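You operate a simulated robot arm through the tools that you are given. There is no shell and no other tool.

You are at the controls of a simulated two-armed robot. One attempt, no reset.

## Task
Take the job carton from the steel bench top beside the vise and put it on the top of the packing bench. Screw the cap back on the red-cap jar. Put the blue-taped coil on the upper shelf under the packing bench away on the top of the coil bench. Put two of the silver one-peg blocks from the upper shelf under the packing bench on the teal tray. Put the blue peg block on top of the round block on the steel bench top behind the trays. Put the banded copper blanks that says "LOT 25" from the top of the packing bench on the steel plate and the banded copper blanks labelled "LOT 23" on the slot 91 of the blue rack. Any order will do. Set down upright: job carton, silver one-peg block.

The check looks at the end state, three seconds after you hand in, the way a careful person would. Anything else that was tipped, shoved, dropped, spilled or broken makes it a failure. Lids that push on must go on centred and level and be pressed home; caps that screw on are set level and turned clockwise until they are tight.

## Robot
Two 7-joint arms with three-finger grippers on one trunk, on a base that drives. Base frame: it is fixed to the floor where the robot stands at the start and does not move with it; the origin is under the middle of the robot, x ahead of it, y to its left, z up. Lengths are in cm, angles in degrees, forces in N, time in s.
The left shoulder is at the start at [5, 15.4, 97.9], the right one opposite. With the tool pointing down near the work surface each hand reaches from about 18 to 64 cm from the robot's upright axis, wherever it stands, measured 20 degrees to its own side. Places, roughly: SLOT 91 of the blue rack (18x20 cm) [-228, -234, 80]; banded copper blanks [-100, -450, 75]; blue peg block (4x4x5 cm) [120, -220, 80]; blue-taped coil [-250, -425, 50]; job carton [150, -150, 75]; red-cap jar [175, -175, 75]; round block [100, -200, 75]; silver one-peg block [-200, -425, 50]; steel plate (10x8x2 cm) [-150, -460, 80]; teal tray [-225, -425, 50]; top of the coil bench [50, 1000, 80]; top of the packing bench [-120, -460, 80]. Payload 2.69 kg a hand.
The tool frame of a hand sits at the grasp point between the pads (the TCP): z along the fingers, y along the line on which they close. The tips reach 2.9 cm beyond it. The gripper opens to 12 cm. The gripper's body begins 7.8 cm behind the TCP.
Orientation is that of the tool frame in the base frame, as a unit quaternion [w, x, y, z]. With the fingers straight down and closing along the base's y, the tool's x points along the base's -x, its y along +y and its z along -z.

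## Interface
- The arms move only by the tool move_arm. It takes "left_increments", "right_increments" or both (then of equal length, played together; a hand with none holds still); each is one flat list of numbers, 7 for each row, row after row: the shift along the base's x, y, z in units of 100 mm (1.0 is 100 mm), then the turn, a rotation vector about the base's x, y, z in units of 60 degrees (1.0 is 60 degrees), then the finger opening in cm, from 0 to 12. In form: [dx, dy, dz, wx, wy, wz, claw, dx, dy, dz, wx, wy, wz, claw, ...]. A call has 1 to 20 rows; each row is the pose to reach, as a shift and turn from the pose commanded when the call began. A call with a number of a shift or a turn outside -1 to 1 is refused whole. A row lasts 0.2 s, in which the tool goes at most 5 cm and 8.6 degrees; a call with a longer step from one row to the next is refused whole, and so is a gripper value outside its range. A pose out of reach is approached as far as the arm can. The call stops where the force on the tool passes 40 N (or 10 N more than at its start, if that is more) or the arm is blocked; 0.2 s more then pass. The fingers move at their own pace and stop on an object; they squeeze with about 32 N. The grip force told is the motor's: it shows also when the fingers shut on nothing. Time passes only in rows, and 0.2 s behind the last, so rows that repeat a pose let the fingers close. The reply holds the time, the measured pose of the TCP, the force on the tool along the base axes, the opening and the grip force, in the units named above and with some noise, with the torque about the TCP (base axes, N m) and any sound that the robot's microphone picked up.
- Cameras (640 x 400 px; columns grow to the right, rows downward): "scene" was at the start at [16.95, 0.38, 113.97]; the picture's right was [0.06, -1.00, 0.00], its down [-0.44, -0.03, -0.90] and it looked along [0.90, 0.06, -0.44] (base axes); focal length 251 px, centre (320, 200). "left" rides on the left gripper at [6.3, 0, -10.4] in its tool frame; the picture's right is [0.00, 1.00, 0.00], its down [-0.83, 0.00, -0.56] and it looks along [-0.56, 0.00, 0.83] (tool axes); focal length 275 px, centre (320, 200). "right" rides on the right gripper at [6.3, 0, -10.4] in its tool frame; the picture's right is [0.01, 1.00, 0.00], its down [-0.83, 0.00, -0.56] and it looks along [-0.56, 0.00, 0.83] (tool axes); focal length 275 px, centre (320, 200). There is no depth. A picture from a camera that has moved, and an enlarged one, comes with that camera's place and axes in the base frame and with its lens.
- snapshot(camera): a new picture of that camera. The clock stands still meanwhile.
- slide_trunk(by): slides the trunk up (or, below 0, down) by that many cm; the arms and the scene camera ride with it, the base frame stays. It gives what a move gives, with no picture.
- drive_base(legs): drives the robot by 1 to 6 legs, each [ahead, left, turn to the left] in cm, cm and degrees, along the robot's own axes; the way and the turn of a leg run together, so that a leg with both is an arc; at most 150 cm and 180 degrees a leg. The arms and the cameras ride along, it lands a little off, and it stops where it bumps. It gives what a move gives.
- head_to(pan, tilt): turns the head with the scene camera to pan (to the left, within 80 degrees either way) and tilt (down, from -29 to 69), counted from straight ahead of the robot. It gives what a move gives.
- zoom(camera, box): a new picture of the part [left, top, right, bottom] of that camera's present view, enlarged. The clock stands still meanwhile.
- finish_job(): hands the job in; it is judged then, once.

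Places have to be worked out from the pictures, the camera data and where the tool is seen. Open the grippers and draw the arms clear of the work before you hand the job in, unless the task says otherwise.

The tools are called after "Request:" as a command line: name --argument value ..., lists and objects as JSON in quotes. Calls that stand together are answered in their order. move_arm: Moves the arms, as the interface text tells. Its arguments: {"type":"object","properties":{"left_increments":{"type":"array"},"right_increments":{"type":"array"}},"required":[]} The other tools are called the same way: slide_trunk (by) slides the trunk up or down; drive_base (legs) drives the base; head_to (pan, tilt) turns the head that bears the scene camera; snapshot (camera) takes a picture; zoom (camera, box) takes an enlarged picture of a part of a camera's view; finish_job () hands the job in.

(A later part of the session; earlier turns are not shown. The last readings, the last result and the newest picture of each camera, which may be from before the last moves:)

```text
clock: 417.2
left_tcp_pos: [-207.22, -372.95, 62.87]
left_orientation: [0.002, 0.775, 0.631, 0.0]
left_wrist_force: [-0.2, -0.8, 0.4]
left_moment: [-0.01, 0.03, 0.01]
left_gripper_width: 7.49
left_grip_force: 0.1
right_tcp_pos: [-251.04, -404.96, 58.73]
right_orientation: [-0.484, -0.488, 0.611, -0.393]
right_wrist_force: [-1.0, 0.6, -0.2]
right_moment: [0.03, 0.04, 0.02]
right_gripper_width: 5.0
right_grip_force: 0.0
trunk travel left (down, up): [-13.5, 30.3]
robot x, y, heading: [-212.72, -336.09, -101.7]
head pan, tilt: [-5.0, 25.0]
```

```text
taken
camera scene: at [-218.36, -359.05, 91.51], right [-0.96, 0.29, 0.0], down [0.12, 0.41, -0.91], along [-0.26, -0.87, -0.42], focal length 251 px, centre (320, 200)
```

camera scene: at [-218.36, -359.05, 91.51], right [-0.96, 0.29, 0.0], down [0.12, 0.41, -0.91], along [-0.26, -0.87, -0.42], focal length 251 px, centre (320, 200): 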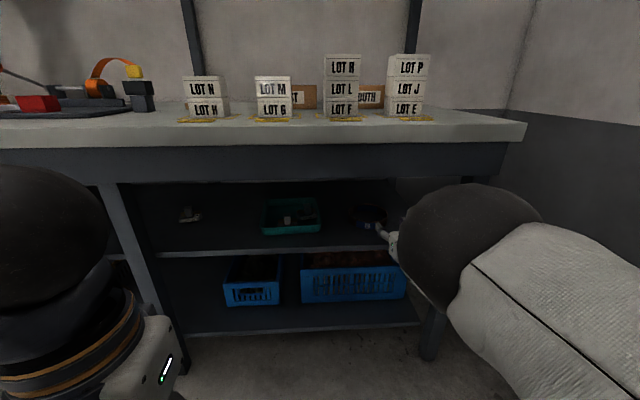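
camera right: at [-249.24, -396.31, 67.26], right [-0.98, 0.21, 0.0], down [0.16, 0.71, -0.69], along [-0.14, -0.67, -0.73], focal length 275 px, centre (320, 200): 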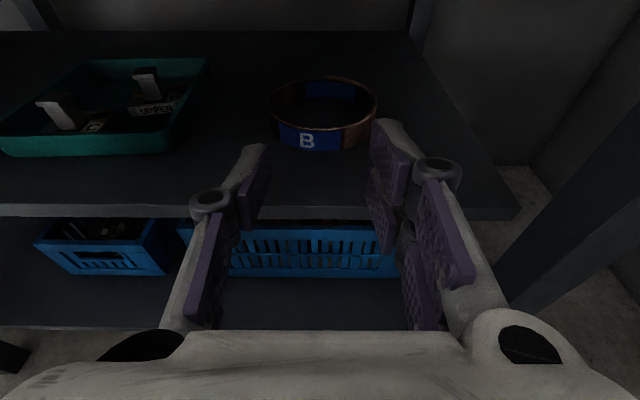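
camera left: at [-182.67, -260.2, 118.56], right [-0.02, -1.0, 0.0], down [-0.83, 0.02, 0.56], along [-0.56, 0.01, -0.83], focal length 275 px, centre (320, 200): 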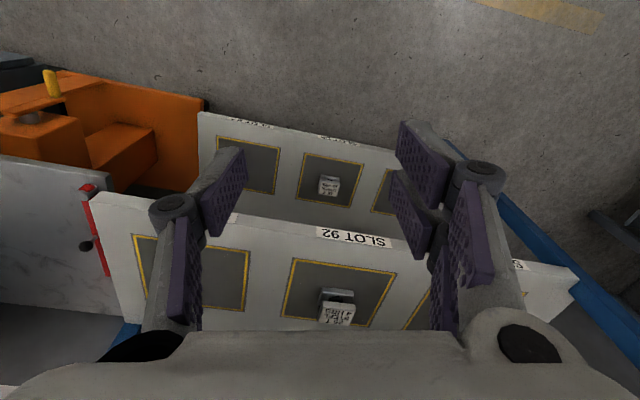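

The coil is ~13 cm wide, 2.9 cm tall, centred near (-256.2,-428.1), too wide to span from outside, so I try gripping it from inside by spreading the fingers. I pitch the hand to 30 degrees and move in above it.

Request:
move_arm --right_increments '[0, 0, 0, 0.1, -0.02, 0, 5, 0, 0, 0, 0.2, -0.041, 0, 5, 0, 0, 0, 0.293, -0.061, 0, 5]'

Request:
drive_base --legs '[[17, -0.4, 0]]'

Request:
snapshot --camera "right"

Request:
snapshot --camera "scene"

```text
clock: 418.0
left_tcp_pos: [-207.26, -372.92, 62.92]
left_orientation: [0.002, 0.776, 0.631, 0.0]
left_wrist_force: [-0.2, 0.7, 0.4]
left_moment: [0.02, 0.0, 0.0]
left_gripper_width: 7.49
left_grip_force: 0.1
right_tcp_pos: [-250.93, -404.84, 58.8]
right_orientation: [-0.383, -0.544, 0.679, -0.31]
right_wrist_force: [0.6, 0.4, 0.1]
right_moment: [-0.03, -0.02, 0.02]
right_gripper_width: 5.02
right_grip_force: 0.0
trunk travel left (down, up): [-13.5, 30.3]
robot x, y, heading: [-213.02, -336.34, -101.6]
head pan, tilt: [-5.0, 25.0]
```

```text
clock: 419.0
left_tcp_pos: [-208.9, -380.03, 62.79]
left_orientation: [0.001, 0.775, 0.631, 0.002]
left_wrist_force: [-0.7, 0.4, -1.1]
left_moment: [0.03, 0.0, 0.02]
left_gripper_width: 7.52
left_grip_force: 0.1
right_tcp_pos: [-252.63, -411.36, 58.13]
right_orientation: [-0.38, -0.544, 0.682, -0.308]
right_wrist_force: [0.1, 0.0, -0.1]
right_moment: [-0.02, 0.01, -0.05]
right_gripper_width: 4.98
right_grip_force: 0.0
trunk travel left (down, up): [-13.5, 30.3]
robot x, y, heading: [-214.73, -343.5, -101.8]
head pan, tilt: [-5.0, 25.0]
stopped in leg 1: the force on the tool passed its limit at 290 N (the readings are from after the stop); the commanded pose is now the measured one
```

```text
taken
camera right: at [-251.46, -405.84, 69.03], right [-0.98, 0.22, 0.0], down [0.2, 0.89, -0.42], along [-0.09, -0.41, -0.91], focal length 275 px, centre (320, 200)
```

right: 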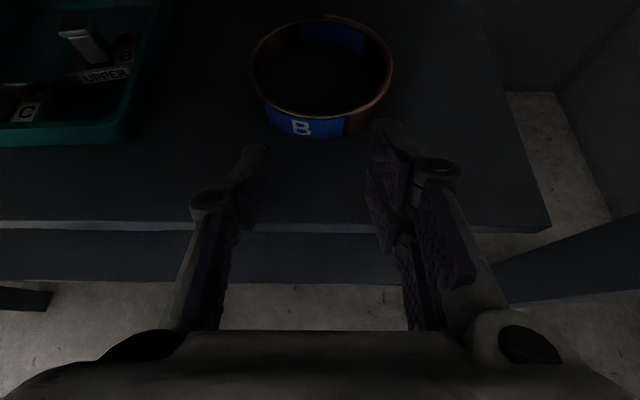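

```text
taken
camera scene: at [-220.01, -365.97, 91.51], right [-0.96, 0.29, 0.0], down [0.12, 0.4, -0.91], along [-0.26, -0.87, -0.42], focal length 251 px, centre (320, 200)
```

scene: 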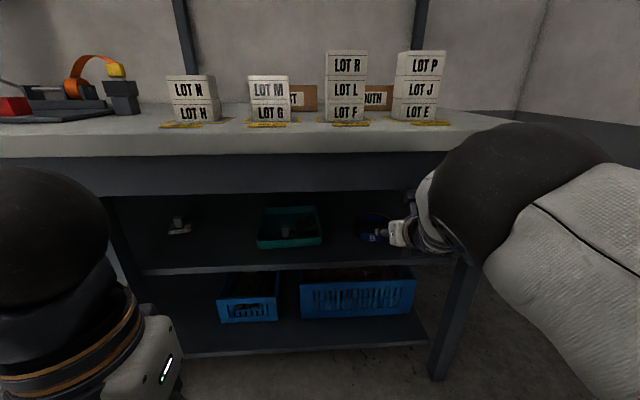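

The hand's camera touched the apron. I back off 5 cm, lower to z 54, and re-enter.

Request:
drive_base --legs '[[-6, 0, 0]]'

Request:
move_arm --right_increments '[0, 0, -0.2, 0, 0, 0, 5, 0, 0, -0.42, 0, 0, 0, 5]'

Request:
drive_base --legs '[[12, 0, 0]]'

Request:
snapshot --camera "right"

```text
clock: 420.0
left_tcp_pos: [-207.74, -374.05, 62.83]
left_orientation: [0.001, 0.777, 0.63, 0.001]
left_wrist_force: [-0.9, 0.6, 0.2]
left_moment: [0.0, 0.0, -0.01]
left_gripper_width: 7.53
left_grip_force: 0.1
right_tcp_pos: [-251.44, -405.37, 58.1]
right_orientation: [-0.38, -0.544, 0.682, -0.307]
right_wrist_force: [0.0, 0.1, 0.0]
right_moment: [-0.01, 0.03, 0.03]
right_gripper_width: 5.02
right_grip_force: 0.1
trunk travel left (down, up): [-13.5, 30.3]
robot x, y, heading: [-213.57, -337.17, -101.7]
head pan, tilt: [-5.0, 25.0]
```

```text
clock: 420.6
left_tcp_pos: [-207.76, -374.24, 62.81]
left_orientation: [0.002, 0.776, 0.631, 0.001]
left_wrist_force: [0.7, 0.2, -0.3]
left_moment: [0.03, 0.02, 0.02]
left_gripper_width: 7.49
left_grip_force: 0.1
right_tcp_pos: [-251.62, -405.43, 53.97]
right_orientation: [-0.381, -0.544, 0.682, -0.307]
right_wrist_force: [0.2, -0.4, -1.4]
right_moment: [0.0, -0.03, 0.0]
right_gripper_width: 5.0
right_grip_force: 0.2
trunk travel left (down, up): [-13.5, 30.3]
robot x, y, heading: [-213.15, -337.36, -101.8]
head pan, tilt: [-5.0, 25.0]
```

```text
clock: 421.8
left_tcp_pos: [-210.17, -385.8, 62.63]
left_orientation: [0.001, 0.776, 0.631, 0.001]
left_wrist_force: [0.2, -0.3, -0.6]
left_moment: [0.02, 0.0, -0.02]
left_gripper_width: 7.51
left_grip_force: 0.1
right_tcp_pos: [-253.97, -417.16, 54.0]
right_orientation: [-0.38, -0.544, 0.682, -0.307]
right_wrist_force: [0.2, 0.0, -0.8]
right_moment: [0.0, 0.03, 0.0]
right_gripper_width: 4.97
right_grip_force: 0.1
trunk travel left (down, up): [-13.5, 30.3]
robot x, y, heading: [-216.05, -349.36, -101.4]
head pan, tilt: [-5.0, 25.0]
```

```text
taken
camera right: at [-252.77, -411.66, 64.81], right [-0.98, 0.22, 0.0], down [0.2, 0.89, -0.42], along [-0.09, -0.41, -0.91], focal length 275 px, centre (320, 200)
```

right: 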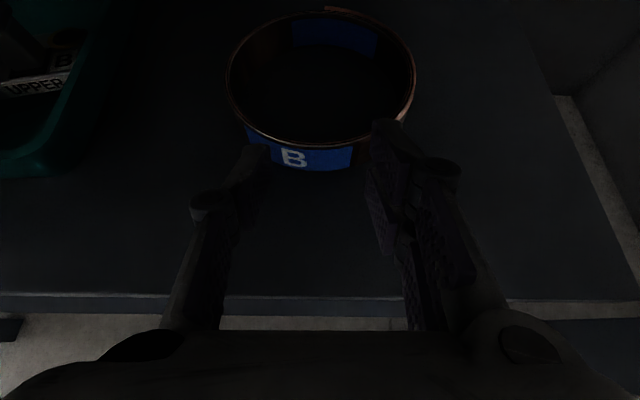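

The ring centre is (-256.2,-427.9), OD ~13.1. I slip the fingertips in over the front rim while descending along a sloped path.

Request:
drive_base --legs '[[2.5, 0, 0]]'

Request:
move_arm --right_increments '[-0.02, -0.1, -0.1, 0, 0, 0, 5, -0.05, -0.25, -0.18, 0, 0, 0, 5, -0.09, -0.45, -0.28, 0, 0, 0, 5, -0.13, -0.65, -0.32, 0, 0, 0, 5]'

Request:
snapshot --camera "right"

```text
clock: 422.6
left_tcp_pos: [-210.64, -388.14, 62.73]
left_orientation: [0.001, 0.776, 0.631, 0.002]
left_wrist_force: [-0.7, -0.1, 0.5]
left_moment: [-0.02, 0.02, 0.01]
left_gripper_width: 7.51
left_grip_force: 0.0
right_tcp_pos: [-254.46, -419.57, 53.89]
right_orientation: [-0.379, -0.545, 0.682, -0.308]
right_wrist_force: [0.5, -0.2, 1.1]
right_moment: [0.0, 0.02, -0.03]
right_gripper_width: 5.04
right_grip_force: 0.1
trunk travel left (down, up): [-13.5, 30.3]
robot x, y, heading: [-216.52, -351.36, -101.8]
head pan, tilt: [-5.0, 25.0]
```

```text
clock: 423.4
left_tcp_pos: [-210.62, -388.11, 62.79]
left_orientation: [0.002, 0.777, 0.629, 0.0]
left_wrist_force: [0.0, 0.0, -0.3]
left_moment: [-0.01, 0.01, 0.02]
left_gripper_width: 7.48
left_grip_force: 0.1
right_tcp_pos: [-255.19, -423.46, 52.97]
right_orientation: [-0.387, -0.54, 0.678, -0.315]
right_wrist_force: [-1.2, -1.2, 18.6]
right_moment: [-0.38, -0.1, -0.39]
right_gripper_width: 5.42
right_grip_force: 2.0
trunk travel left (down, up): [-13.5, 30.3]
robot x, y, heading: [-216.58, -351.36, -101.8]
head pan, tilt: [-5.0, 25.0]
stopped in row 3 (right hand): the force on the tool passed its limit at 46 N (the readings are from after the stop); the commanded pose is now the measured one
```

```text
taken
camera right: at [-254.03, -417.73, 63.8], right [-0.98, 0.22, -0.01], down [0.2, 0.88, -0.44], along [-0.09, -0.43, -0.9], focal length 275 px, centre (320, 200)
```

right: 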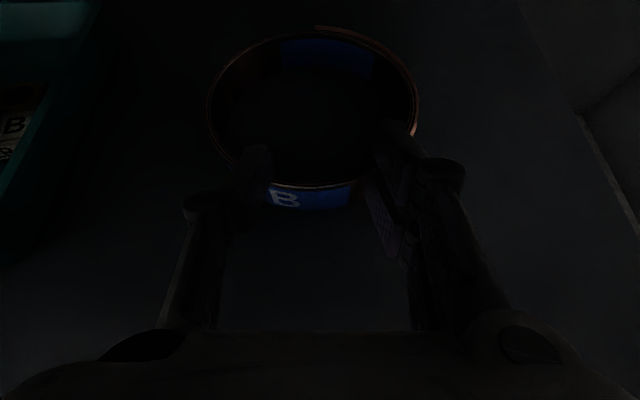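

The knuckles met the front rim. Spread fingers would cross the ring near its sides instead, so I back up slightly, open to 9.4 cm, and enter again with only the tips reaching the middle.

Request:
move_arm --right_increments '[0.02, 0.1, 0.06, 0, 0, 0, 7, 0.04, 0.2, 0.07, 0, 0, 0, 9.4, 0.04, 0.2, 0.07, 0, 0, 0, 9.4]'

Request:
snapshot --camera "right"

```text
clock: 424.2
left_tcp_pos: [-210.72, -388.14, 62.88]
left_orientation: [0.001, 0.776, 0.63, 0.001]
left_wrist_force: [0.3, -0.1, 0.3]
left_moment: [0.02, 0.01, 0.03]
left_gripper_width: 7.54
left_grip_force: 0.0
right_tcp_pos: [-254.96, -421.29, 53.24]
right_orientation: [-0.384, -0.541, 0.681, -0.31]
right_wrist_force: [-0.4, 1.2, 0.1]
right_moment: [0.03, -0.03, 0.03]
right_gripper_width: 9.4
right_grip_force: 0.1
trunk travel left (down, up): [-13.5, 30.3]
robot x, y, heading: [-216.57, -351.47, -102.0]
head pan, tilt: [-5.0, 25.0]
```

```text
taken
camera right: at [-253.8, -415.67, 63.97], right [-0.98, 0.22, 0.0], down [0.2, 0.88, -0.43], along [-0.09, -0.42, -0.9], focal length 275 px, centre (320, 200)
```

right: 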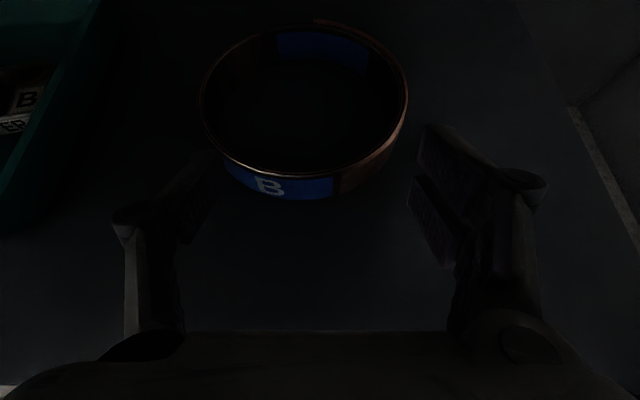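

I need to know whether the ring is open inside. I narrow the fingers, put the tips over the ring's centre, and lower gently as a probe.

Request:
move_arm --right_increments '[0.0, 0.0, 0.04, 0, 0, 0, 5, 0.0, -0.2, 0.04, 0, 0, 0, 2, -0.01, -0.4, 0.03, 0, 0, 0, 2, -0.02, -0.56, 0.03, 0, 0, 0, 2, -0.02, -0.56, -0.05, 0, 0, 0, 2, -0.02, -0.56, -0.12, 0, 0, 0, 2]'

Request:
snapshot --camera "right"

```text
clock: 425.6
left_tcp_pos: [-210.5, -388.06, 62.91]
left_orientation: [0.003, 0.776, 0.631, -0.002]
left_wrist_force: [0.1, -0.5, 0.1]
left_moment: [0.0, -0.02, 0.03]
left_gripper_width: 7.47
left_grip_force: 0.1
right_tcp_pos: [-255.06, -427.07, 53.06]
right_orientation: [-0.388, -0.54, 0.676, -0.316]
right_wrist_force: [-3.6, 3.5, 35.2]
right_moment: [-0.6, -0.01, -0.1]
right_gripper_width: 2.04
right_grip_force: 0.2
trunk travel left (down, up): [-13.5, 30.3]
robot x, y, heading: [-216.52, -351.55, -101.8]
head pan, tilt: [-5.0, 25.0]
```

```text
taken
camera right: at [-253.82, -421.26, 63.74], right [-0.98, 0.22, 0.0], down [0.19, 0.87, -0.44], along [-0.09, -0.43, -0.9], focal length 275 px, centre (320, 200)
```

right: 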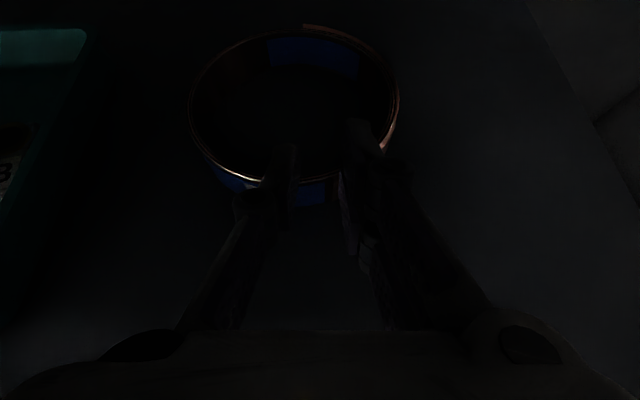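

The probe shows the fingertips pressing on the front rim (top ~51.3), and the ring slid back a few cm. I raise, advance 3 cm so the tips are really inside, and probe down again.

Request:
move_arm --right_increments '[0, 0, 0.08, 0, 0, 0, 2, 0, 0, 0.16, 0, 0, 0, 2, -0.03, -0.15, 0.17, 0, 0, 0, 2, -0.06, -0.32, 0.17, 0, 0, 0, 2, -0.06, -0.32, 0.05, 0, 0, 0, 2, -0.06, -0.32, -0.05, 0, 0, 0, 2]'

Request:
snapshot --camera "right"

```text
clock: 427.0
left_tcp_pos: [-210.7, -388.17, 62.82]
left_orientation: [0.001, 0.776, 0.63, 0.001]
left_wrist_force: [0.1, 1.1, -0.2]
left_moment: [0.03, 0.0, 0.0]
left_gripper_width: 7.49
left_grip_force: 0.1
right_tcp_pos: [-255.31, -428.36, 53.13]
right_orientation: [-0.384, -0.542, 0.68, -0.312]
right_wrist_force: [-0.2, -0.2, 0.3]
right_moment: [0.07, -0.09, 0.05]
right_gripper_width: 2.05
right_grip_force: 0.1
right hand out of reach, approached as far as the arm can: row 3, 4, 5, 6
trunk travel left (down, up): [-13.5, 30.3]
robot x, y, heading: [-216.42, -351.46, -101.8]
head pan, tilt: [-5.0, 25.0]
```

```text
taken
camera right: at [-254.06, -422.7, 63.83], right [-0.98, 0.22, -0.01], down [0.2, 0.88, -0.43], along [-0.09, -0.42, -0.9], focal length 275 px, centre (320, 200)
```

right: 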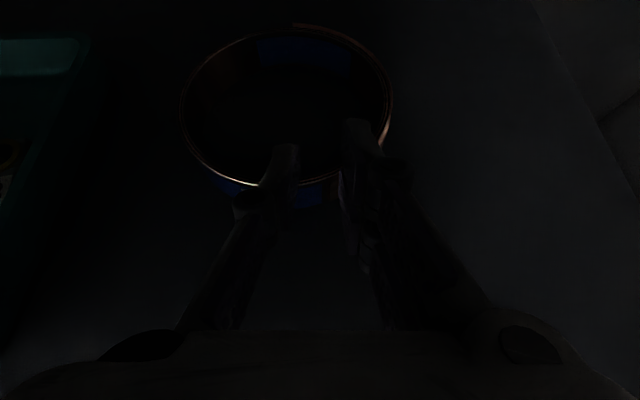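

The arm is at its reach limit and the tips are just past the rim. I lower slightly and pull back a little to see whether they hook the ring.

Request:
move_arm --right_increments '[0, 0, -0.05, 0, 0, 0, 2, 0, 0, -0.1, 0, 0, 0, 2]'

Request:
drive_base --legs '[[-4, 0, 0]]'

Request:
snapshot --camera "right"

```text
clock: 427.6
left_tcp_pos: [-210.65, -388.07, 62.92]
left_orientation: [0.003, 0.775, 0.631, 0.0]
left_wrist_force: [-0.8, -0.4, 0.8]
left_moment: [0.0, -0.01, 0.01]
left_gripper_width: 7.5
left_grip_force: 0.0
right_tcp_pos: [-255.11, -428.28, 52.86]
right_orientation: [-0.39, -0.539, 0.676, -0.316]
right_wrist_force: [-5.8, -7.5, 32.8]
right_moment: [-0.72, -0.08, -0.1]
right_gripper_width: 2.05
right_grip_force: 0.2
trunk travel left (down, up): [-13.5, 30.3]
robot x, y, heading: [-216.43, -351.31, -101.6]
head pan, tilt: [-5.0, 25.0]
```

```text
clock: 428.5
left_tcp_pos: [-209.83, -384.09, 62.92]
left_orientation: [0.002, 0.776, 0.631, -0.001]
left_wrist_force: [-0.1, 0.7, 0.0]
left_moment: [-0.04, 0.0, 0.04]
left_gripper_width: 7.5
left_grip_force: 0.0
right_tcp_pos: [-254.39, -424.14, 52.84]
right_orientation: [-0.39, -0.539, 0.677, -0.315]
right_wrist_force: [-1.9, 9.3, 37.8]
right_moment: [-0.46, -0.05, -0.15]
right_gripper_width: 2.08
right_grip_force: 0.0
trunk travel left (down, up): [-13.5, 30.3]
robot x, y, heading: [-216.15, -347.36, -101.5]
head pan, tilt: [-5.0, 25.0]
```

```text
taken
camera right: at [-253.18, -418.47, 63.58], right [-0.98, 0.22, 0.0], down [0.2, 0.87, -0.44], along [-0.09, -0.43, -0.9], focal length 275 px, centre (320, 200)
```

right: 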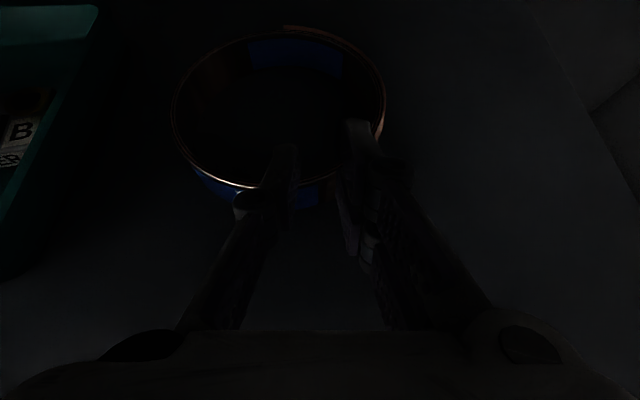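

The ring follows when pressed. I reduce the pressure a bit and drag it forward about 13 cm toward the shelf edge.

Request:
move_arm --right_increments '[0, 0, 0.03, 0, 0, 0, 2, 0, 0, 0.03, 0, 0, 0, 2]'

Request:
drive_base --legs '[[-7, 0, 0]]'

Request:
snapshot --camera "right"

```text
clock: 429.1
left_tcp_pos: [-209.88, -384.24, 62.84]
left_orientation: [0.002, 0.776, 0.63, 0.001]
left_wrist_force: [0.1, 0.3, -0.1]
left_moment: [0.04, -0.04, -0.01]
left_gripper_width: 7.48
left_grip_force: 0.1
right_tcp_pos: [-254.49, -424.41, 52.88]
right_orientation: [-0.388, -0.54, 0.677, -0.315]
right_wrist_force: [-0.6, -3.4, 5.6]
right_moment: [-0.11, 0.02, -0.06]
right_gripper_width: 2.02
right_grip_force: 0.0
trunk travel left (down, up): [-13.5, 30.3]
robot x, y, heading: [-215.5, -347.25, -101.4]
head pan, tilt: [-5.0, 25.0]
```

```text
clock: 430.1
left_tcp_pos: [-208.39, -377.4, 62.77]
left_orientation: [0.001, 0.776, 0.63, 0.001]
left_wrist_force: [-0.5, -0.1, 0.0]
left_moment: [0.01, -0.01, 0.01]
left_gripper_width: 7.5
left_grip_force: 0.1
right_tcp_pos: [-253.17, -417.64, 52.89]
right_orientation: [-0.388, -0.54, 0.678, -0.313]
right_wrist_force: [-1.2, 0.7, 3.7]
right_moment: [0.09, -0.02, -0.08]
right_gripper_width: 2.07
right_grip_force: 0.7
trunk travel left (down, up): [-13.5, 30.3]
robot x, y, heading: [-213.9, -340.45, -101.8]
head pan, tilt: [-5.0, 25.0]
```

```text
taken
camera right: at [-251.88, -411.82, 63.55], right [-0.98, 0.22, 0.0], down [0.2, 0.88, -0.44], along [-0.09, -0.43, -0.9], focal length 275 px, centre (320, 200)
```

right: 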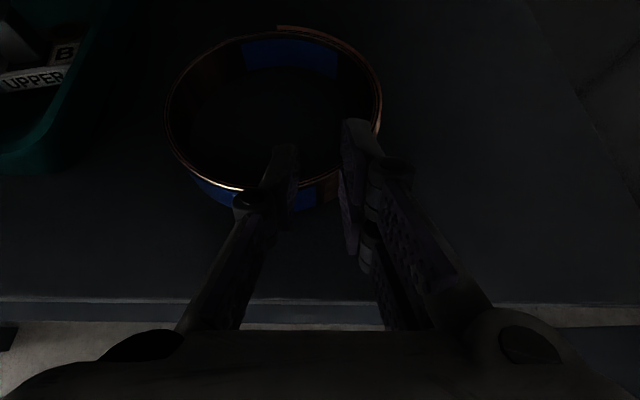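

The tips hook the ring (hollow, light pull). I drag it ~9 cm further so it overhangs the shelf edge by about 5 cm.

Request:
drive_base --legs '[[-8.5, 0, 0]]'

Request:
snapshot --camera "right"

Request:
snapshot --camera "scene"

```text
clock: 431.2
left_tcp_pos: [-206.19, -370.01, 62.91]
left_orientation: [0.002, 0.777, 0.63, 0.0]
left_wrist_force: [0.0, 1.2, 0.3]
left_moment: [-0.04, -0.01, 0.01]
left_gripper_width: 7.52
left_grip_force: 0.0
right_tcp_pos: [-250.94, -410.11, 52.75]
right_orientation: [-0.388, -0.54, 0.678, -0.313]
right_wrist_force: [0.0, -2.7, 4.6]
right_moment: [-0.21, -0.05, 0.04]
right_gripper_width: 2.2
right_grip_force: 1.7
trunk travel left (down, up): [-13.5, 30.3]
robot x, y, heading: [-212.2, -333.05, -102.0]
head pan, tilt: [-5.0, 25.0]
```

```text
taken
camera right: at [-249.8, -404.38, 63.51], right [-0.98, 0.22, 0.0], down [0.2, 0.88, -0.44], along [-0.09, -0.43, -0.9], focal length 275 px, centre (320, 200)
```

right: 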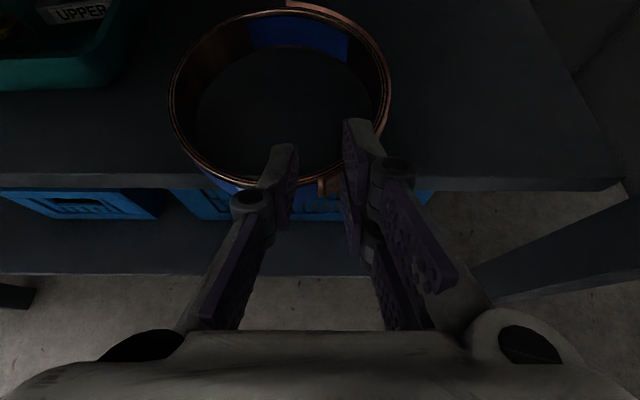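

```text
taken
camera scene: at [-217.43, -355.96, 91.52], right [-0.96, 0.29, 0.0], down [0.12, 0.4, -0.91], along [-0.26, -0.87, -0.42], focal length 251 px, centre (320, 200)
```

scene: 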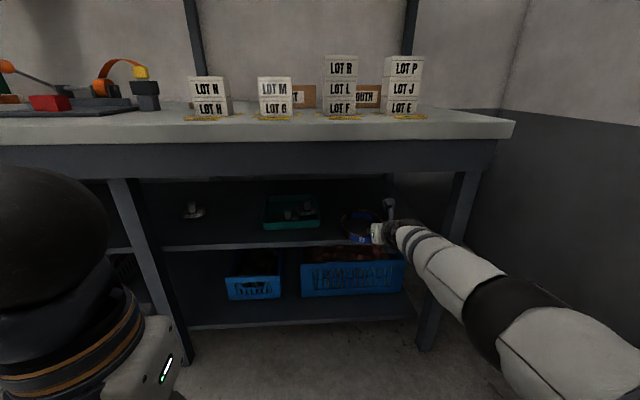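

The ring is hollow and now at the edge. I drag 3 cm more, then lift the hand off and back away to set up a pinch on its left wall.

Request:
drive_base --legs '[[-3, 0, 0]]'

Request:
move_arm --right_increments '[0, 0, 0.15, 0, 0, 0, 3, 0, 0, 0.3, 0, 0, 0, 3, 0, 0, 0.4, 0, 0, 0, 3]'

Request:
drive_base --legs '[[-8, 5, 0]]'

Request:
move_arm --right_increments '[0, 0, 0, 0.11, -0.023, 0, 3, 0, 0, 0, 0.22, -0.046, 0, 3]'

Request:
snapshot --camera "right"

Request:
snapshot --camera "scene"

```text
clock: 432.1
left_tcp_pos: [-205.65, -369.36, 62.78]
left_orientation: [0.002, 0.775, 0.632, 0.0]
left_wrist_force: [1.0, 0.3, 0.4]
left_moment: [-0.01, 0.02, -0.01]
left_gripper_width: 7.48
left_grip_force: 0.1
right_tcp_pos: [-249.98, -409.9, 52.88]
right_orientation: [-0.389, -0.541, 0.675, -0.315]
right_wrist_force: [0.8, 0.8, 2.5]
right_moment: [-0.05, 0.0, 0.01]
right_gripper_width: 2.04
right_grip_force: 0.2
trunk travel left (down, up): [-13.5, 30.3]
robot x, y, heading: [-211.26, -332.34, -101.3]
head pan, tilt: [-5.0, 25.0]
stopped in leg 1: the robot was blocked; the commanded pose is now the measured one
```

```text
clock: 432.9
left_tcp_pos: [-205.58, -369.36, 62.88]
left_orientation: [0.001, 0.774, 0.633, 0.0]
left_wrist_force: [-0.1, 0.1, 0.2]
left_moment: [0.04, 0.0, 0.02]
left_gripper_width: 7.5
left_grip_force: 0.0
right_tcp_pos: [-250.06, -409.87, 56.86]
right_orientation: [-0.389, -0.542, 0.674, -0.316]
right_wrist_force: [0.3, 0.4, 0.0]
right_moment: [-0.05, 0.02, 0.0]
right_gripper_width: 2.97
right_grip_force: 0.0
trunk travel left (down, up): [-13.5, 30.3]
robot x, y, heading: [-211.43, -332.51, -101.4]
head pan, tilt: [-5.0, 25.0]
```

```text
clock: 434.0
left_tcp_pos: [-199.13, -362.54, 62.86]
left_orientation: [0.002, 0.775, 0.632, 0.001]
left_wrist_force: [-0.8, 0.2, -0.6]
left_moment: [-0.01, 0.01, -0.04]
left_gripper_width: 7.52
left_grip_force: 0.1
right_tcp_pos: [-243.6, -402.97, 56.93]
right_orientation: [-0.389, -0.541, 0.676, -0.315]
right_wrist_force: [-0.2, 0.8, -0.9]
right_moment: [-0.03, -0.02, 0.02]
right_gripper_width: 2.98
right_grip_force: 0.0
trunk travel left (down, up): [-13.5, 30.3]
robot x, y, heading: [-205.35, -325.51, -101.4]
head pan, tilt: [-5.0, 25.0]
```

```text
clock: 434.6
left_tcp_pos: [-199.28, -362.42, 62.82]
left_orientation: [0.001, 0.775, 0.632, 0.001]
left_wrist_force: [0.5, -0.2, -0.4]
left_moment: [0.03, -0.01, -0.01]
left_gripper_width: 7.51
left_grip_force: 0.1
right_tcp_pos: [-243.28, -400.34, 55.54]
right_orientation: [-0.307, -0.575, 0.717, -0.249]
right_wrist_force: [-0.6, -0.2, -0.5]
right_moment: [0.0, -0.03, 0.04]
right_gripper_width: 3.0
right_grip_force: 0.1
right hand out of reach, approached as far as the arm can: row 1, 2
trunk travel left (down, up): [-13.5, 30.3]
robot x, y, heading: [-205.17, -325.64, -101.4]
head pan, tilt: [-5.0, 25.0]
```

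```text
taken
camera right: at [-242.51, -397.19, 67.36], right [-0.98, 0.21, 0.0], down [0.21, 0.95, -0.22], along [-0.05, -0.21, -0.98], focal length 275 px, centre (320, 200)
```

right: 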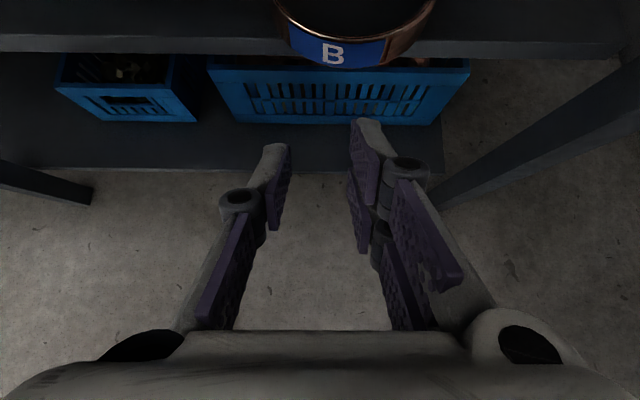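

```text
taken
camera scene: at [-210.41, -348.53, 91.52], right [-0.96, 0.28, 0.0], down [0.12, 0.41, -0.91], along [-0.26, -0.87, -0.42], focal length 251 px, centre (320, 200)
```

scene: 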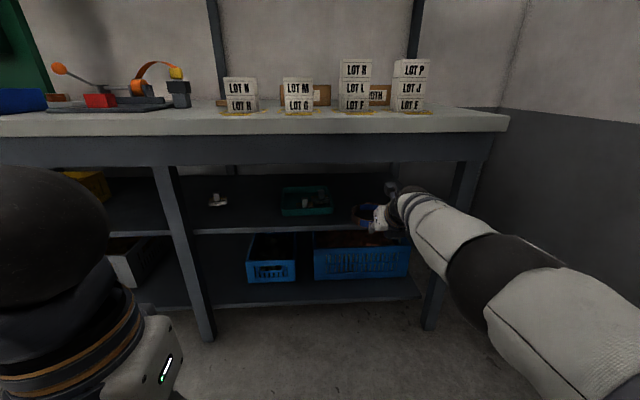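

The ring overhangs slightly, centre about (-249.5,-418). I pull the arm in 4 cm and drive so the hand hovers over the ring's left wall.

Request:
move_arm --right_increments '[0.04, 0.2, 0, 0, 0, 0, 3, 0.08, 0.39, 0, 0, 0, 0, 3]'

Request:
drive_base --legs '[[14, 3.5, 0]]'

Request:
snapshot --camera "right"

```text
clock: 435.2
left_tcp_pos: [-199.23, -362.47, 62.83]
left_orientation: [0.002, 0.775, 0.632, 0.001]
left_wrist_force: [0.7, -0.1, 0.3]
left_moment: [-0.04, 0.01, 0.01]
left_gripper_width: 7.52
left_grip_force: 0.1
right_tcp_pos: [-242.4, -396.5, 55.6]
right_orientation: [-0.308, -0.575, 0.716, -0.248]
right_wrist_force: [0.0, -0.3, 0.3]
right_moment: [-0.01, 0.0, 0.0]
right_gripper_width: 3.02
right_grip_force: 0.1
trunk travel left (down, up): [-13.5, 30.3]
robot x, y, heading: [-204.91, -325.97, -101.4]
head pan, tilt: [-5.0, 25.0]
```

```text
clock: 436.5
left_tcp_pos: [-198.56, -376.79, 62.89]
left_orientation: [0.002, 0.775, 0.632, 0.0]
left_wrist_force: [0.1, 0.3, -0.4]
left_moment: [0.0, 0.01, 0.01]
left_gripper_width: 7.5
left_grip_force: 0.1
right_tcp_pos: [-241.78, -410.81, 55.7]
right_orientation: [-0.307, -0.575, 0.716, -0.249]
right_wrist_force: [-0.4, -0.4, 0.2]
right_moment: [0.0, -0.02, 0.02]
right_gripper_width: 2.99
right_grip_force: 0.1
trunk travel left (down, up): [-13.5, 30.3]
robot x, y, heading: [-204.39, -339.81, -101.3]
head pan, tilt: [-5.0, 25.0]
```

```text
taken
camera right: at [-241.02, -407.61, 67.39], right [-0.98, 0.21, 0.0], down [0.21, 0.95, -0.22], along [-0.05, -0.22, -0.98], focal length 275 px, centre (320, 200)
```

right: 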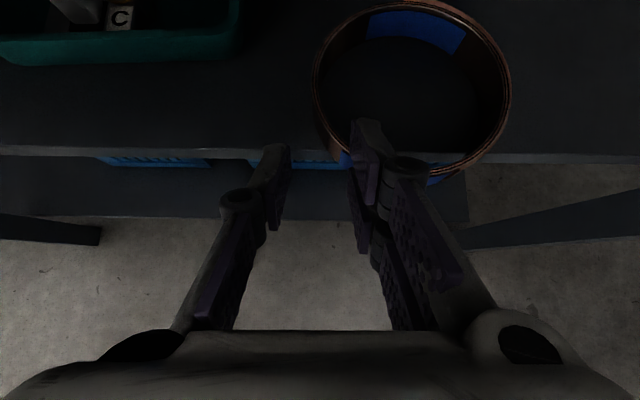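

The ring's left wall is straight ahead by 6.7 cm. I drive there and check alignment before lowering.

Request:
drive_base --legs '[[6.7, 0, 0]]'

Request:
snapshot --camera "right"

```text
clock: 437.5
left_tcp_pos: [-199.86, -383.39, 62.77]
left_orientation: [0.002, 0.775, 0.632, 0.001]
left_wrist_force: [0.3, -0.2, 0.6]
left_moment: [0.02, 0.0, -0.02]
left_gripper_width: 7.53
left_grip_force: 0.1
right_tcp_pos: [-243.1, -417.38, 55.58]
right_orientation: [-0.308, -0.574, 0.717, -0.249]
right_wrist_force: [0.3, -1.1, 0.3]
right_moment: [0.01, 0.01, -0.02]
right_gripper_width: 3.01
right_grip_force: 0.0
trunk travel left (down, up): [-13.5, 30.3]
robot x, y, heading: [-205.64, -346.78, -101.4]
head pan, tilt: [-5.0, 25.0]
```

```text
taken
camera right: at [-242.39, -414.18, 67.38], right [-0.98, 0.21, 0.0], down [0.21, 0.95, -0.22], along [-0.05, -0.22, -0.98], focal length 275 px, centre (320, 200)
```

right: 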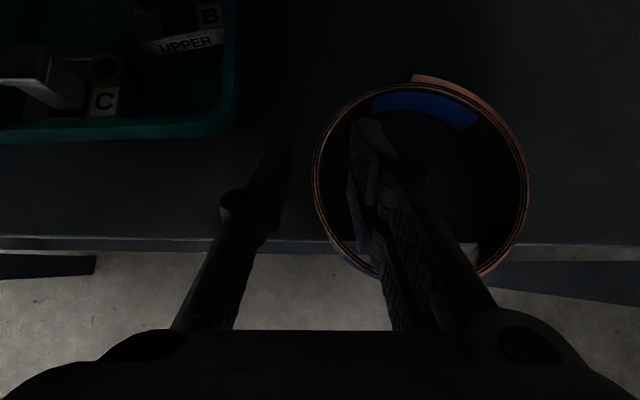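

The left wall lies between the fingers. I lower in steps.

Request:
move_arm --right_increments '[0, 0, -0.15, 0, 0, 0, 3, 0, 0, -0.3, 0, 0, 0, 3, 0, 0, -0.36, 0, 0, 0, 3]'

Request:
snapshot --camera "right"

```text
clock: 438.3
left_tcp_pos: [-199.98, -383.34, 62.76]
left_orientation: [0.002, 0.775, 0.632, 0.0]
left_wrist_force: [0.4, -0.1, -0.1]
left_moment: [-0.02, 0.0, -0.02]
left_gripper_width: 7.5
left_grip_force: 0.1
right_tcp_pos: [-243.13, -417.27, 52.0]
right_orientation: [-0.307, -0.575, 0.716, -0.249]
right_wrist_force: [-0.3, 0.5, 1.0]
right_moment: [-0.02, -0.03, -0.01]
right_gripper_width: 2.97
right_grip_force: 0.1
trunk travel left (down, up): [-13.5, 30.3]
robot x, y, heading: [-205.7, -346.52, -101.4]
head pan, tilt: [-5.0, 25.0]
```

```text
taken
camera right: at [-242.39, -414.14, 63.79], right [-0.98, 0.21, 0.0], down [0.21, 0.95, -0.22], along [-0.05, -0.22, -0.98], focal length 275 px, centre (320, 200)
```

right: 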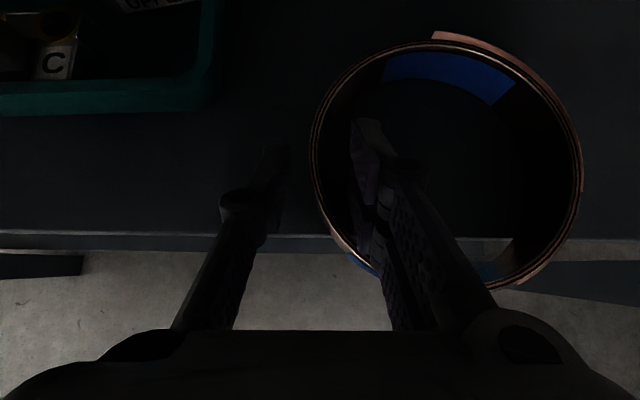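

No contact. I lower 0.7 cm more and close on the wall.

Request:
move_arm --right_increments '[0, 0, -0.04, 0, 0, 0, 3, 0, 0, -0.07, 0, 0, 0, 3, 0, 0, -0.07, 0, 0, 0, 1.5, 0, 0, -0.07, 0, 0, 0, 0, 0, 0, -0.07, 0, 0, 0, 0, 0, 0, -0.07, 0, 0, 0, 0]'

Request:
snapshot --camera "right"

```text
clock: 439.7
left_tcp_pos: [-199.9, -383.3, 62.94]
left_orientation: [0.002, 0.775, 0.632, 0.001]
left_wrist_force: [-0.7, 0.5, -0.6]
left_moment: [-0.01, -0.03, 0.0]
left_gripper_width: 7.51
left_grip_force: 0.1
right_tcp_pos: [-243.04, -417.34, 51.54]
right_orientation: [-0.308, -0.575, 0.716, -0.249]
right_wrist_force: [-2.2, -5.3, 10.8]
right_moment: [0.02, -0.17, -0.04]
right_gripper_width: 1.06
right_grip_force: 32.1
trunk travel left (down, up): [-13.5, 30.3]
robot x, y, heading: [-205.65, -346.54, -101.6]
head pan, tilt: [-5.0, 25.0]
```

```text
taken
camera right: at [-242.34, -414.19, 63.25], right [-0.98, 0.21, 0.0], down [0.21, 0.95, -0.22], along [-0.05, -0.22, -0.97], focal length 275 px, centre (320, 200)
```

right: 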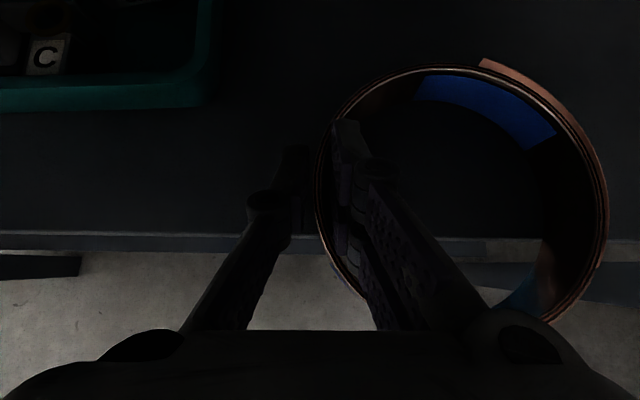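

The wall is gripped (1.06 cm). I lift 1.5 cm and read the load.

Request:
move_arm --right_increments '[0, 0, 0.08, 0, 0, 0, 0, 0, 0, 0.16, 0, 0, 0, 0, 0, 0, 0.16, 0, 0, 0, 0]'

Request:
snapshot --camera "right"

Request:
zoom --camera "scene" --box '[260, 170, 540, 320]'

```text
clock: 440.5
left_tcp_pos: [-199.95, -383.24, 62.75]
left_orientation: [0.002, 0.774, 0.633, 0.002]
left_wrist_force: [-0.1, 0.2, -0.8]
left_moment: [-0.01, -0.01, 0.03]
left_gripper_width: 7.51
left_grip_force: 0.0
right_tcp_pos: [-243.07, -417.41, 52.85]
right_orientation: [-0.306, -0.575, 0.717, -0.248]
right_wrist_force: [-0.6, -0.4, -3.9]
right_moment: [-0.09, -0.25, -0.01]
right_gripper_width: 1.12
right_grip_force: 31.8
trunk travel left (down, up): [-13.5, 30.3]
robot x, y, heading: [-206.12, -346.44, -101.7]
head pan, tilt: [-5.0, 25.0]
```

```text
taken
camera right: at [-242.43, -414.15, 64.61], right [-0.98, 0.21, 0.0], down [0.21, 0.95, -0.22], along [-0.05, -0.21, -0.98], focal length 275 px, centre (320, 200)
```

right: 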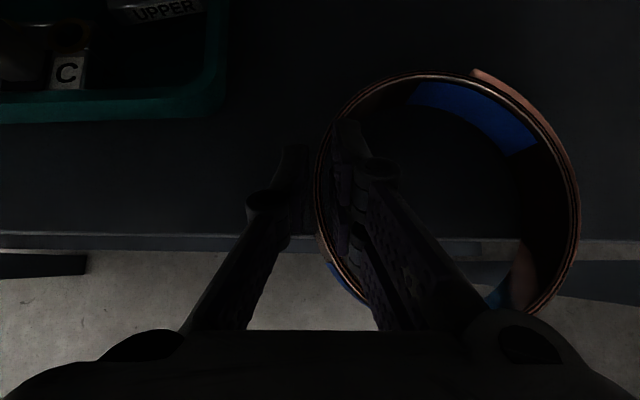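

```text
2.29 times, centred on (400, 245) of scene
camera zoom: at [-211.1, -369.4, 91.5], right [-0.96, 0.28, 0.0], down [0.12, 0.41, -0.91], along [-0.26, -0.87, -0.42], focal length 574 px, centre (137, 97)
```

zoom: 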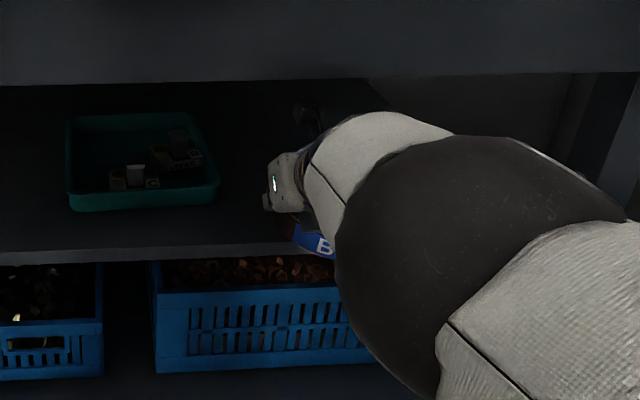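

The coil weighs only ~4 N and stays level in the pinch. I raise it a little and back out to the left/rear.

Request:
move_arm --right_increments '[0, 0, 0.1, 0, 0, 0, 0, 0, 0, 0.2, 0, 0, 0, 0]'

Request:
drive_base --legs '[[-16, 0, 0], [0, 40, 0]]'

Request:
snapshot --camera "right"

Request:
snapshot --camera "scene"

```text
clock: 441.1
left_tcp_pos: [-199.98, -383.32, 62.75]
left_orientation: [0.001, 0.775, 0.632, 0.001]
left_wrist_force: [-0.4, -0.7, -0.8]
left_moment: [-0.01, 0.02, 0.01]
left_gripper_width: 7.5
left_grip_force: 0.0
right_tcp_pos: [-243.05, -417.25, 54.92]
right_orientation: [-0.307, -0.574, 0.717, -0.249]
right_wrist_force: [0.4, -0.2, -4.1]
right_moment: [-0.04, -0.29, 0.03]
right_gripper_width: 1.13
right_grip_force: 32.4
trunk travel left (down, up): [-13.5, 30.3]
robot x, y, heading: [-205.76, -346.49, -101.4]
head pan, tilt: [-5.0, 25.0]
```

```text
clock: 445.8
left_tcp_pos: [-157.6, -375.66, 62.74]
left_orientation: [0.002, 0.775, 0.632, 0.001]
left_wrist_force: [0.2, 0.6, -0.4]
left_moment: [0.03, 0.0, 0.0]
left_gripper_width: 7.48
left_grip_force: 0.2
right_tcp_pos: [-200.87, -409.72, 54.86]
right_orientation: [-0.308, -0.574, 0.717, -0.248]
right_wrist_force: [0.1, 0.2, -4.3]
right_moment: [-0.06, -0.28, 0.02]
right_gripper_width: 1.13
right_grip_force: 32.1
trunk travel left (down, up): [-13.5, 30.3]
robot x, y, heading: [-163.37, -339.23, -101.6]
head pan, tilt: [-5.0, 25.0]
```

```text
taken
camera right: at [-200.17, -406.53, 66.65], right [-0.98, 0.21, 0.0], down [0.21, 0.95, -0.22], along [-0.05, -0.22, -0.98], focal length 275 px, centre (320, 200)
```

right: 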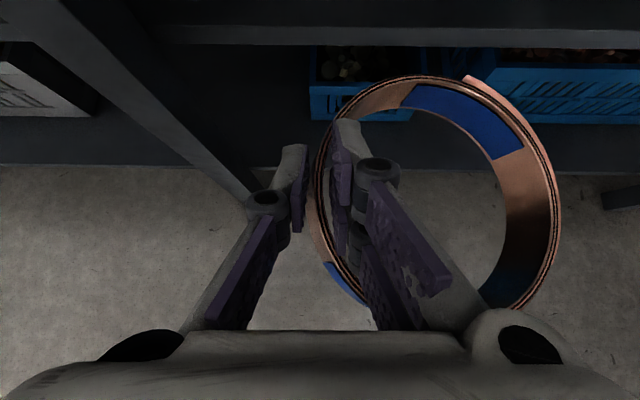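

```text
taken
camera scene: at [-168.85, -361.76, 91.5], right [-0.96, 0.28, 0.0], down [0.12, 0.41, -0.91], along [-0.26, -0.87, -0.42], focal length 251 px, centre (320, 200)
```

scene: 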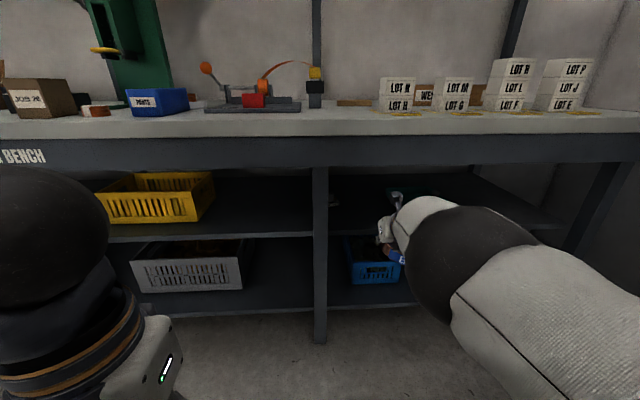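

The coil is held level. I back away from the bench and raise the trunk again for travel.

Request:
drive_base --legs '[[-35, 0, 0]]'

Request:
slide_trunk --by 30

Request:
snapshot --camera "right"

Request:
snapshot --camera "scene"

```text
clock: 448.0
left_tcp_pos: [-150.65, -341.41, 62.82]
left_orientation: [0.002, 0.775, 0.632, 0.001]
left_wrist_force: [0.2, -1.1, 0.4]
left_moment: [-0.03, 0.03, -0.01]
left_gripper_width: 7.5
left_grip_force: 0.1
right_tcp_pos: [-193.8, -375.55, 54.85]
right_orientation: [-0.307, -0.576, 0.716, -0.249]
right_wrist_force: [0.1, -0.2, -3.9]
right_moment: [-0.04, -0.28, 0.02]
right_gripper_width: 1.08
right_grip_force: 31.8
trunk travel left (down, up): [-13.5, 30.3]
robot x, y, heading: [-156.78, -304.64, -101.3]
head pan, tilt: [-5.0, 25.0]
```

```text
clock: 451.0
left_tcp_pos: [-150.68, -341.59, 92.66]
left_orientation: [0.002, 0.774, 0.633, 0.002]
left_wrist_force: [0.3, -0.7, -0.3]
left_moment: [0.02, 0.03, -0.01]
left_gripper_width: 7.5
left_grip_force: 0.0
right_tcp_pos: [-193.64, -374.24, 107.88]
right_orientation: [-0.409, -0.53, 0.664, -0.333]
right_wrist_force: [-1.1, 0.6, -5.9]
right_moment: [-0.02, -0.3, 0.0]
right_gripper_width: 1.13
right_grip_force: 31.8
trunk travel left (down, up): [-43.5, 0.3]
robot x, y, heading: [-156.55, -304.78, -101.2]
head pan, tilt: [-5.0, 25.0]
```

```text
taken
camera right: at [-192.26, -367.74, 118.17], right [-0.98, 0.21, 0.0], down [0.19, 0.85, -0.5], along [-0.1, -0.49, -0.87], focal length 275 px, centre (320, 200)
```

right: 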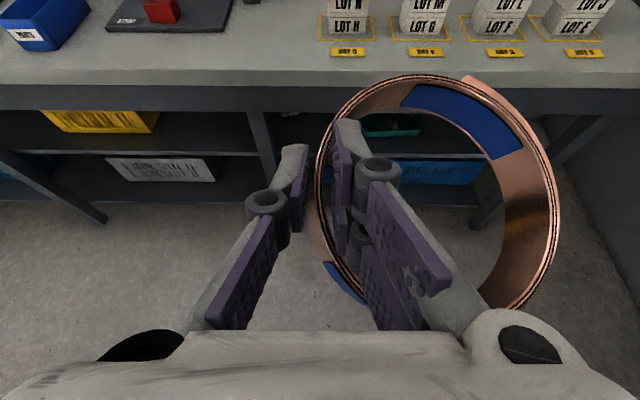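

```text
taken
camera scene: at [-159.24, -314.27, 123.91], right [-0.96, 0.28, 0.0], down [0.12, 0.41, -0.91], along [-0.26, -0.87, -0.42], focal length 251 px, centre (320, 200)
```

scene: 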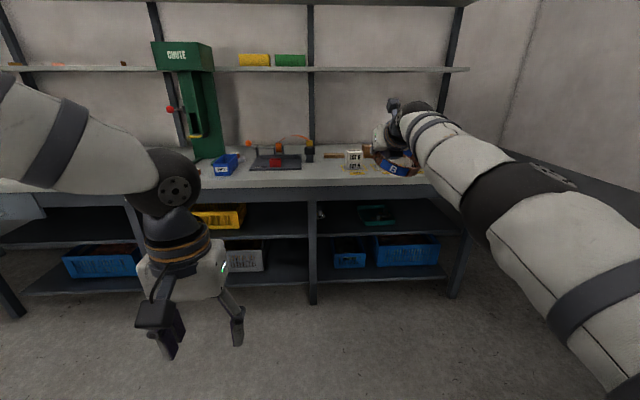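

I turn counter-clockwise (away from the rack) in two legs to face north, and look down the aisle.

Request:
drive_base --legs '[[0, 0, 100], [0, 0, 91]]'

Request:
head_to --pan 0 --tilt 10

Request:
snapshot --camera "scene"

```text
clock: 459.5
left_tcp_pos: [-169.52, -269.62, 92.73]
left_orientation: [0.0, -0.705, 0.709, 0.001]
left_wrist_force: [-0.3, -0.3, -0.7]
left_moment: [-0.02, 0.03, 0.02]
left_gripper_width: 7.53
left_grip_force: 0.1
right_tcp_pos: [-133.93, -229.2, 108.08]
right_orientation: [-0.373, 0.607, 0.593, 0.374]
right_wrist_force: [-0.5, 0.4, -4.2]
right_moment: [-0.05, 0.26, -0.03]
right_gripper_width: 1.16
right_grip_force: 31.5
trunk travel left (down, up): [-43.5, 0.3]
robot x, y, heading: [-156.64, -304.57, 89.7]
head pan, tilt: [-5.0, 25.0]
```

```text
clock: 460.3
left_tcp_pos: [-169.52, -269.64, 92.77]
left_orientation: [0.0, -0.706, 0.708, 0.002]
left_wrist_force: [0.0, -0.5, -0.2]
left_moment: [0.02, -0.01, 0.01]
left_gripper_width: 7.52
left_grip_force: 0.0
right_tcp_pos: [-133.93, -229.15, 108.05]
right_orientation: [-0.374, 0.606, 0.594, 0.373]
right_wrist_force: [0.0, -0.2, -4.2]
right_moment: [-0.05, 0.29, 0.04]
right_gripper_width: 1.13
right_grip_force: 31.6
trunk travel left (down, up): [-43.5, 0.3]
robot x, y, heading: [-156.28, -304.89, 89.8]
head pan, tilt: [0.0, 10.0]
```

```text
taken
camera scene: at [-156.45, -294.88, 126.36], right [1.0, 0.0, 0.0], down [0.0, -0.17, -0.98], along [0.0, 0.98, -0.17], focal length 251 px, centre (320, 200)
```

scene: 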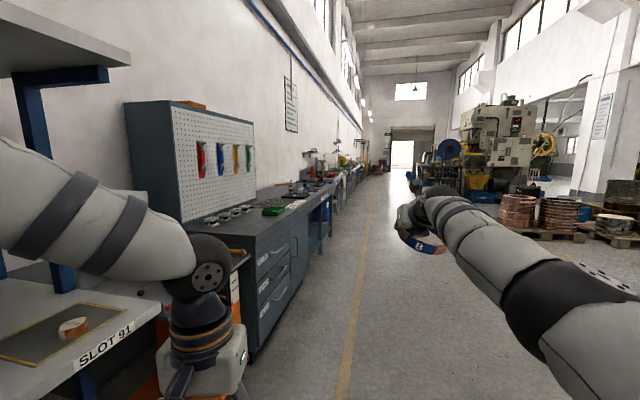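

The building runs along heading ~77.5 degrees; the coil bench is ~13 m down on the left side. I turn to 77.5 and check the aisle.

Request:
drive_base --legs '[[0, 0, -12.3]]'

Request:
snapshot --camera "scene"

Request:
zoom --camera "scene" --box '[200, 110, 440, 260]'

```text
clock: 461.5
left_tcp_pos: [-161.8, -267.67, 92.87]
left_orientation: [0.001, -0.625, 0.78, 0.002]
left_wrist_force: [0.3, 0.1, -1.3]
left_moment: [-0.01, 0.01, 0.02]
left_gripper_width: 7.52
left_grip_force: 0.0
right_tcp_pos: [-118.42, -235.63, 107.86]
right_orientation: [-0.331, 0.667, 0.525, 0.412]
right_wrist_force: [-0.1, 0.9, -4.7]
right_moment: [-0.03, 0.32, 0.04]
right_gripper_width: 1.13
right_grip_force: 32.0
trunk travel left (down, up): [-43.5, 0.3]
robot x, y, heading: [-156.57, -304.38, 77.6]
head pan, tilt: [0.0, 10.0]
```

```text
taken
camera scene: at [-154.33, -295.13, 126.37], right [0.98, -0.21, 0.0], down [-0.04, -0.17, -0.98], along [0.21, 0.96, -0.17], focal length 251 px, centre (320, 200)
```

scene: 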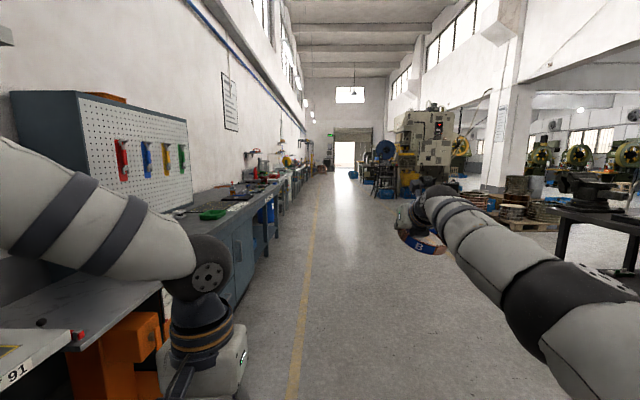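

```text
2.67 times, centred on (320, 185) of scene
camera zoom: at [-154.33, -295.13, 126.37], right [0.98, -0.21, 0.0], down [-0.04, -0.17, -0.98], along [0.21, 0.96, -0.17], focal length 670 px, centre (320, 240)
```

zoom: 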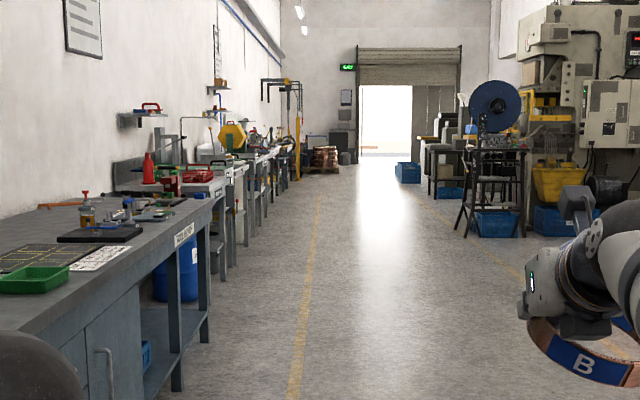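

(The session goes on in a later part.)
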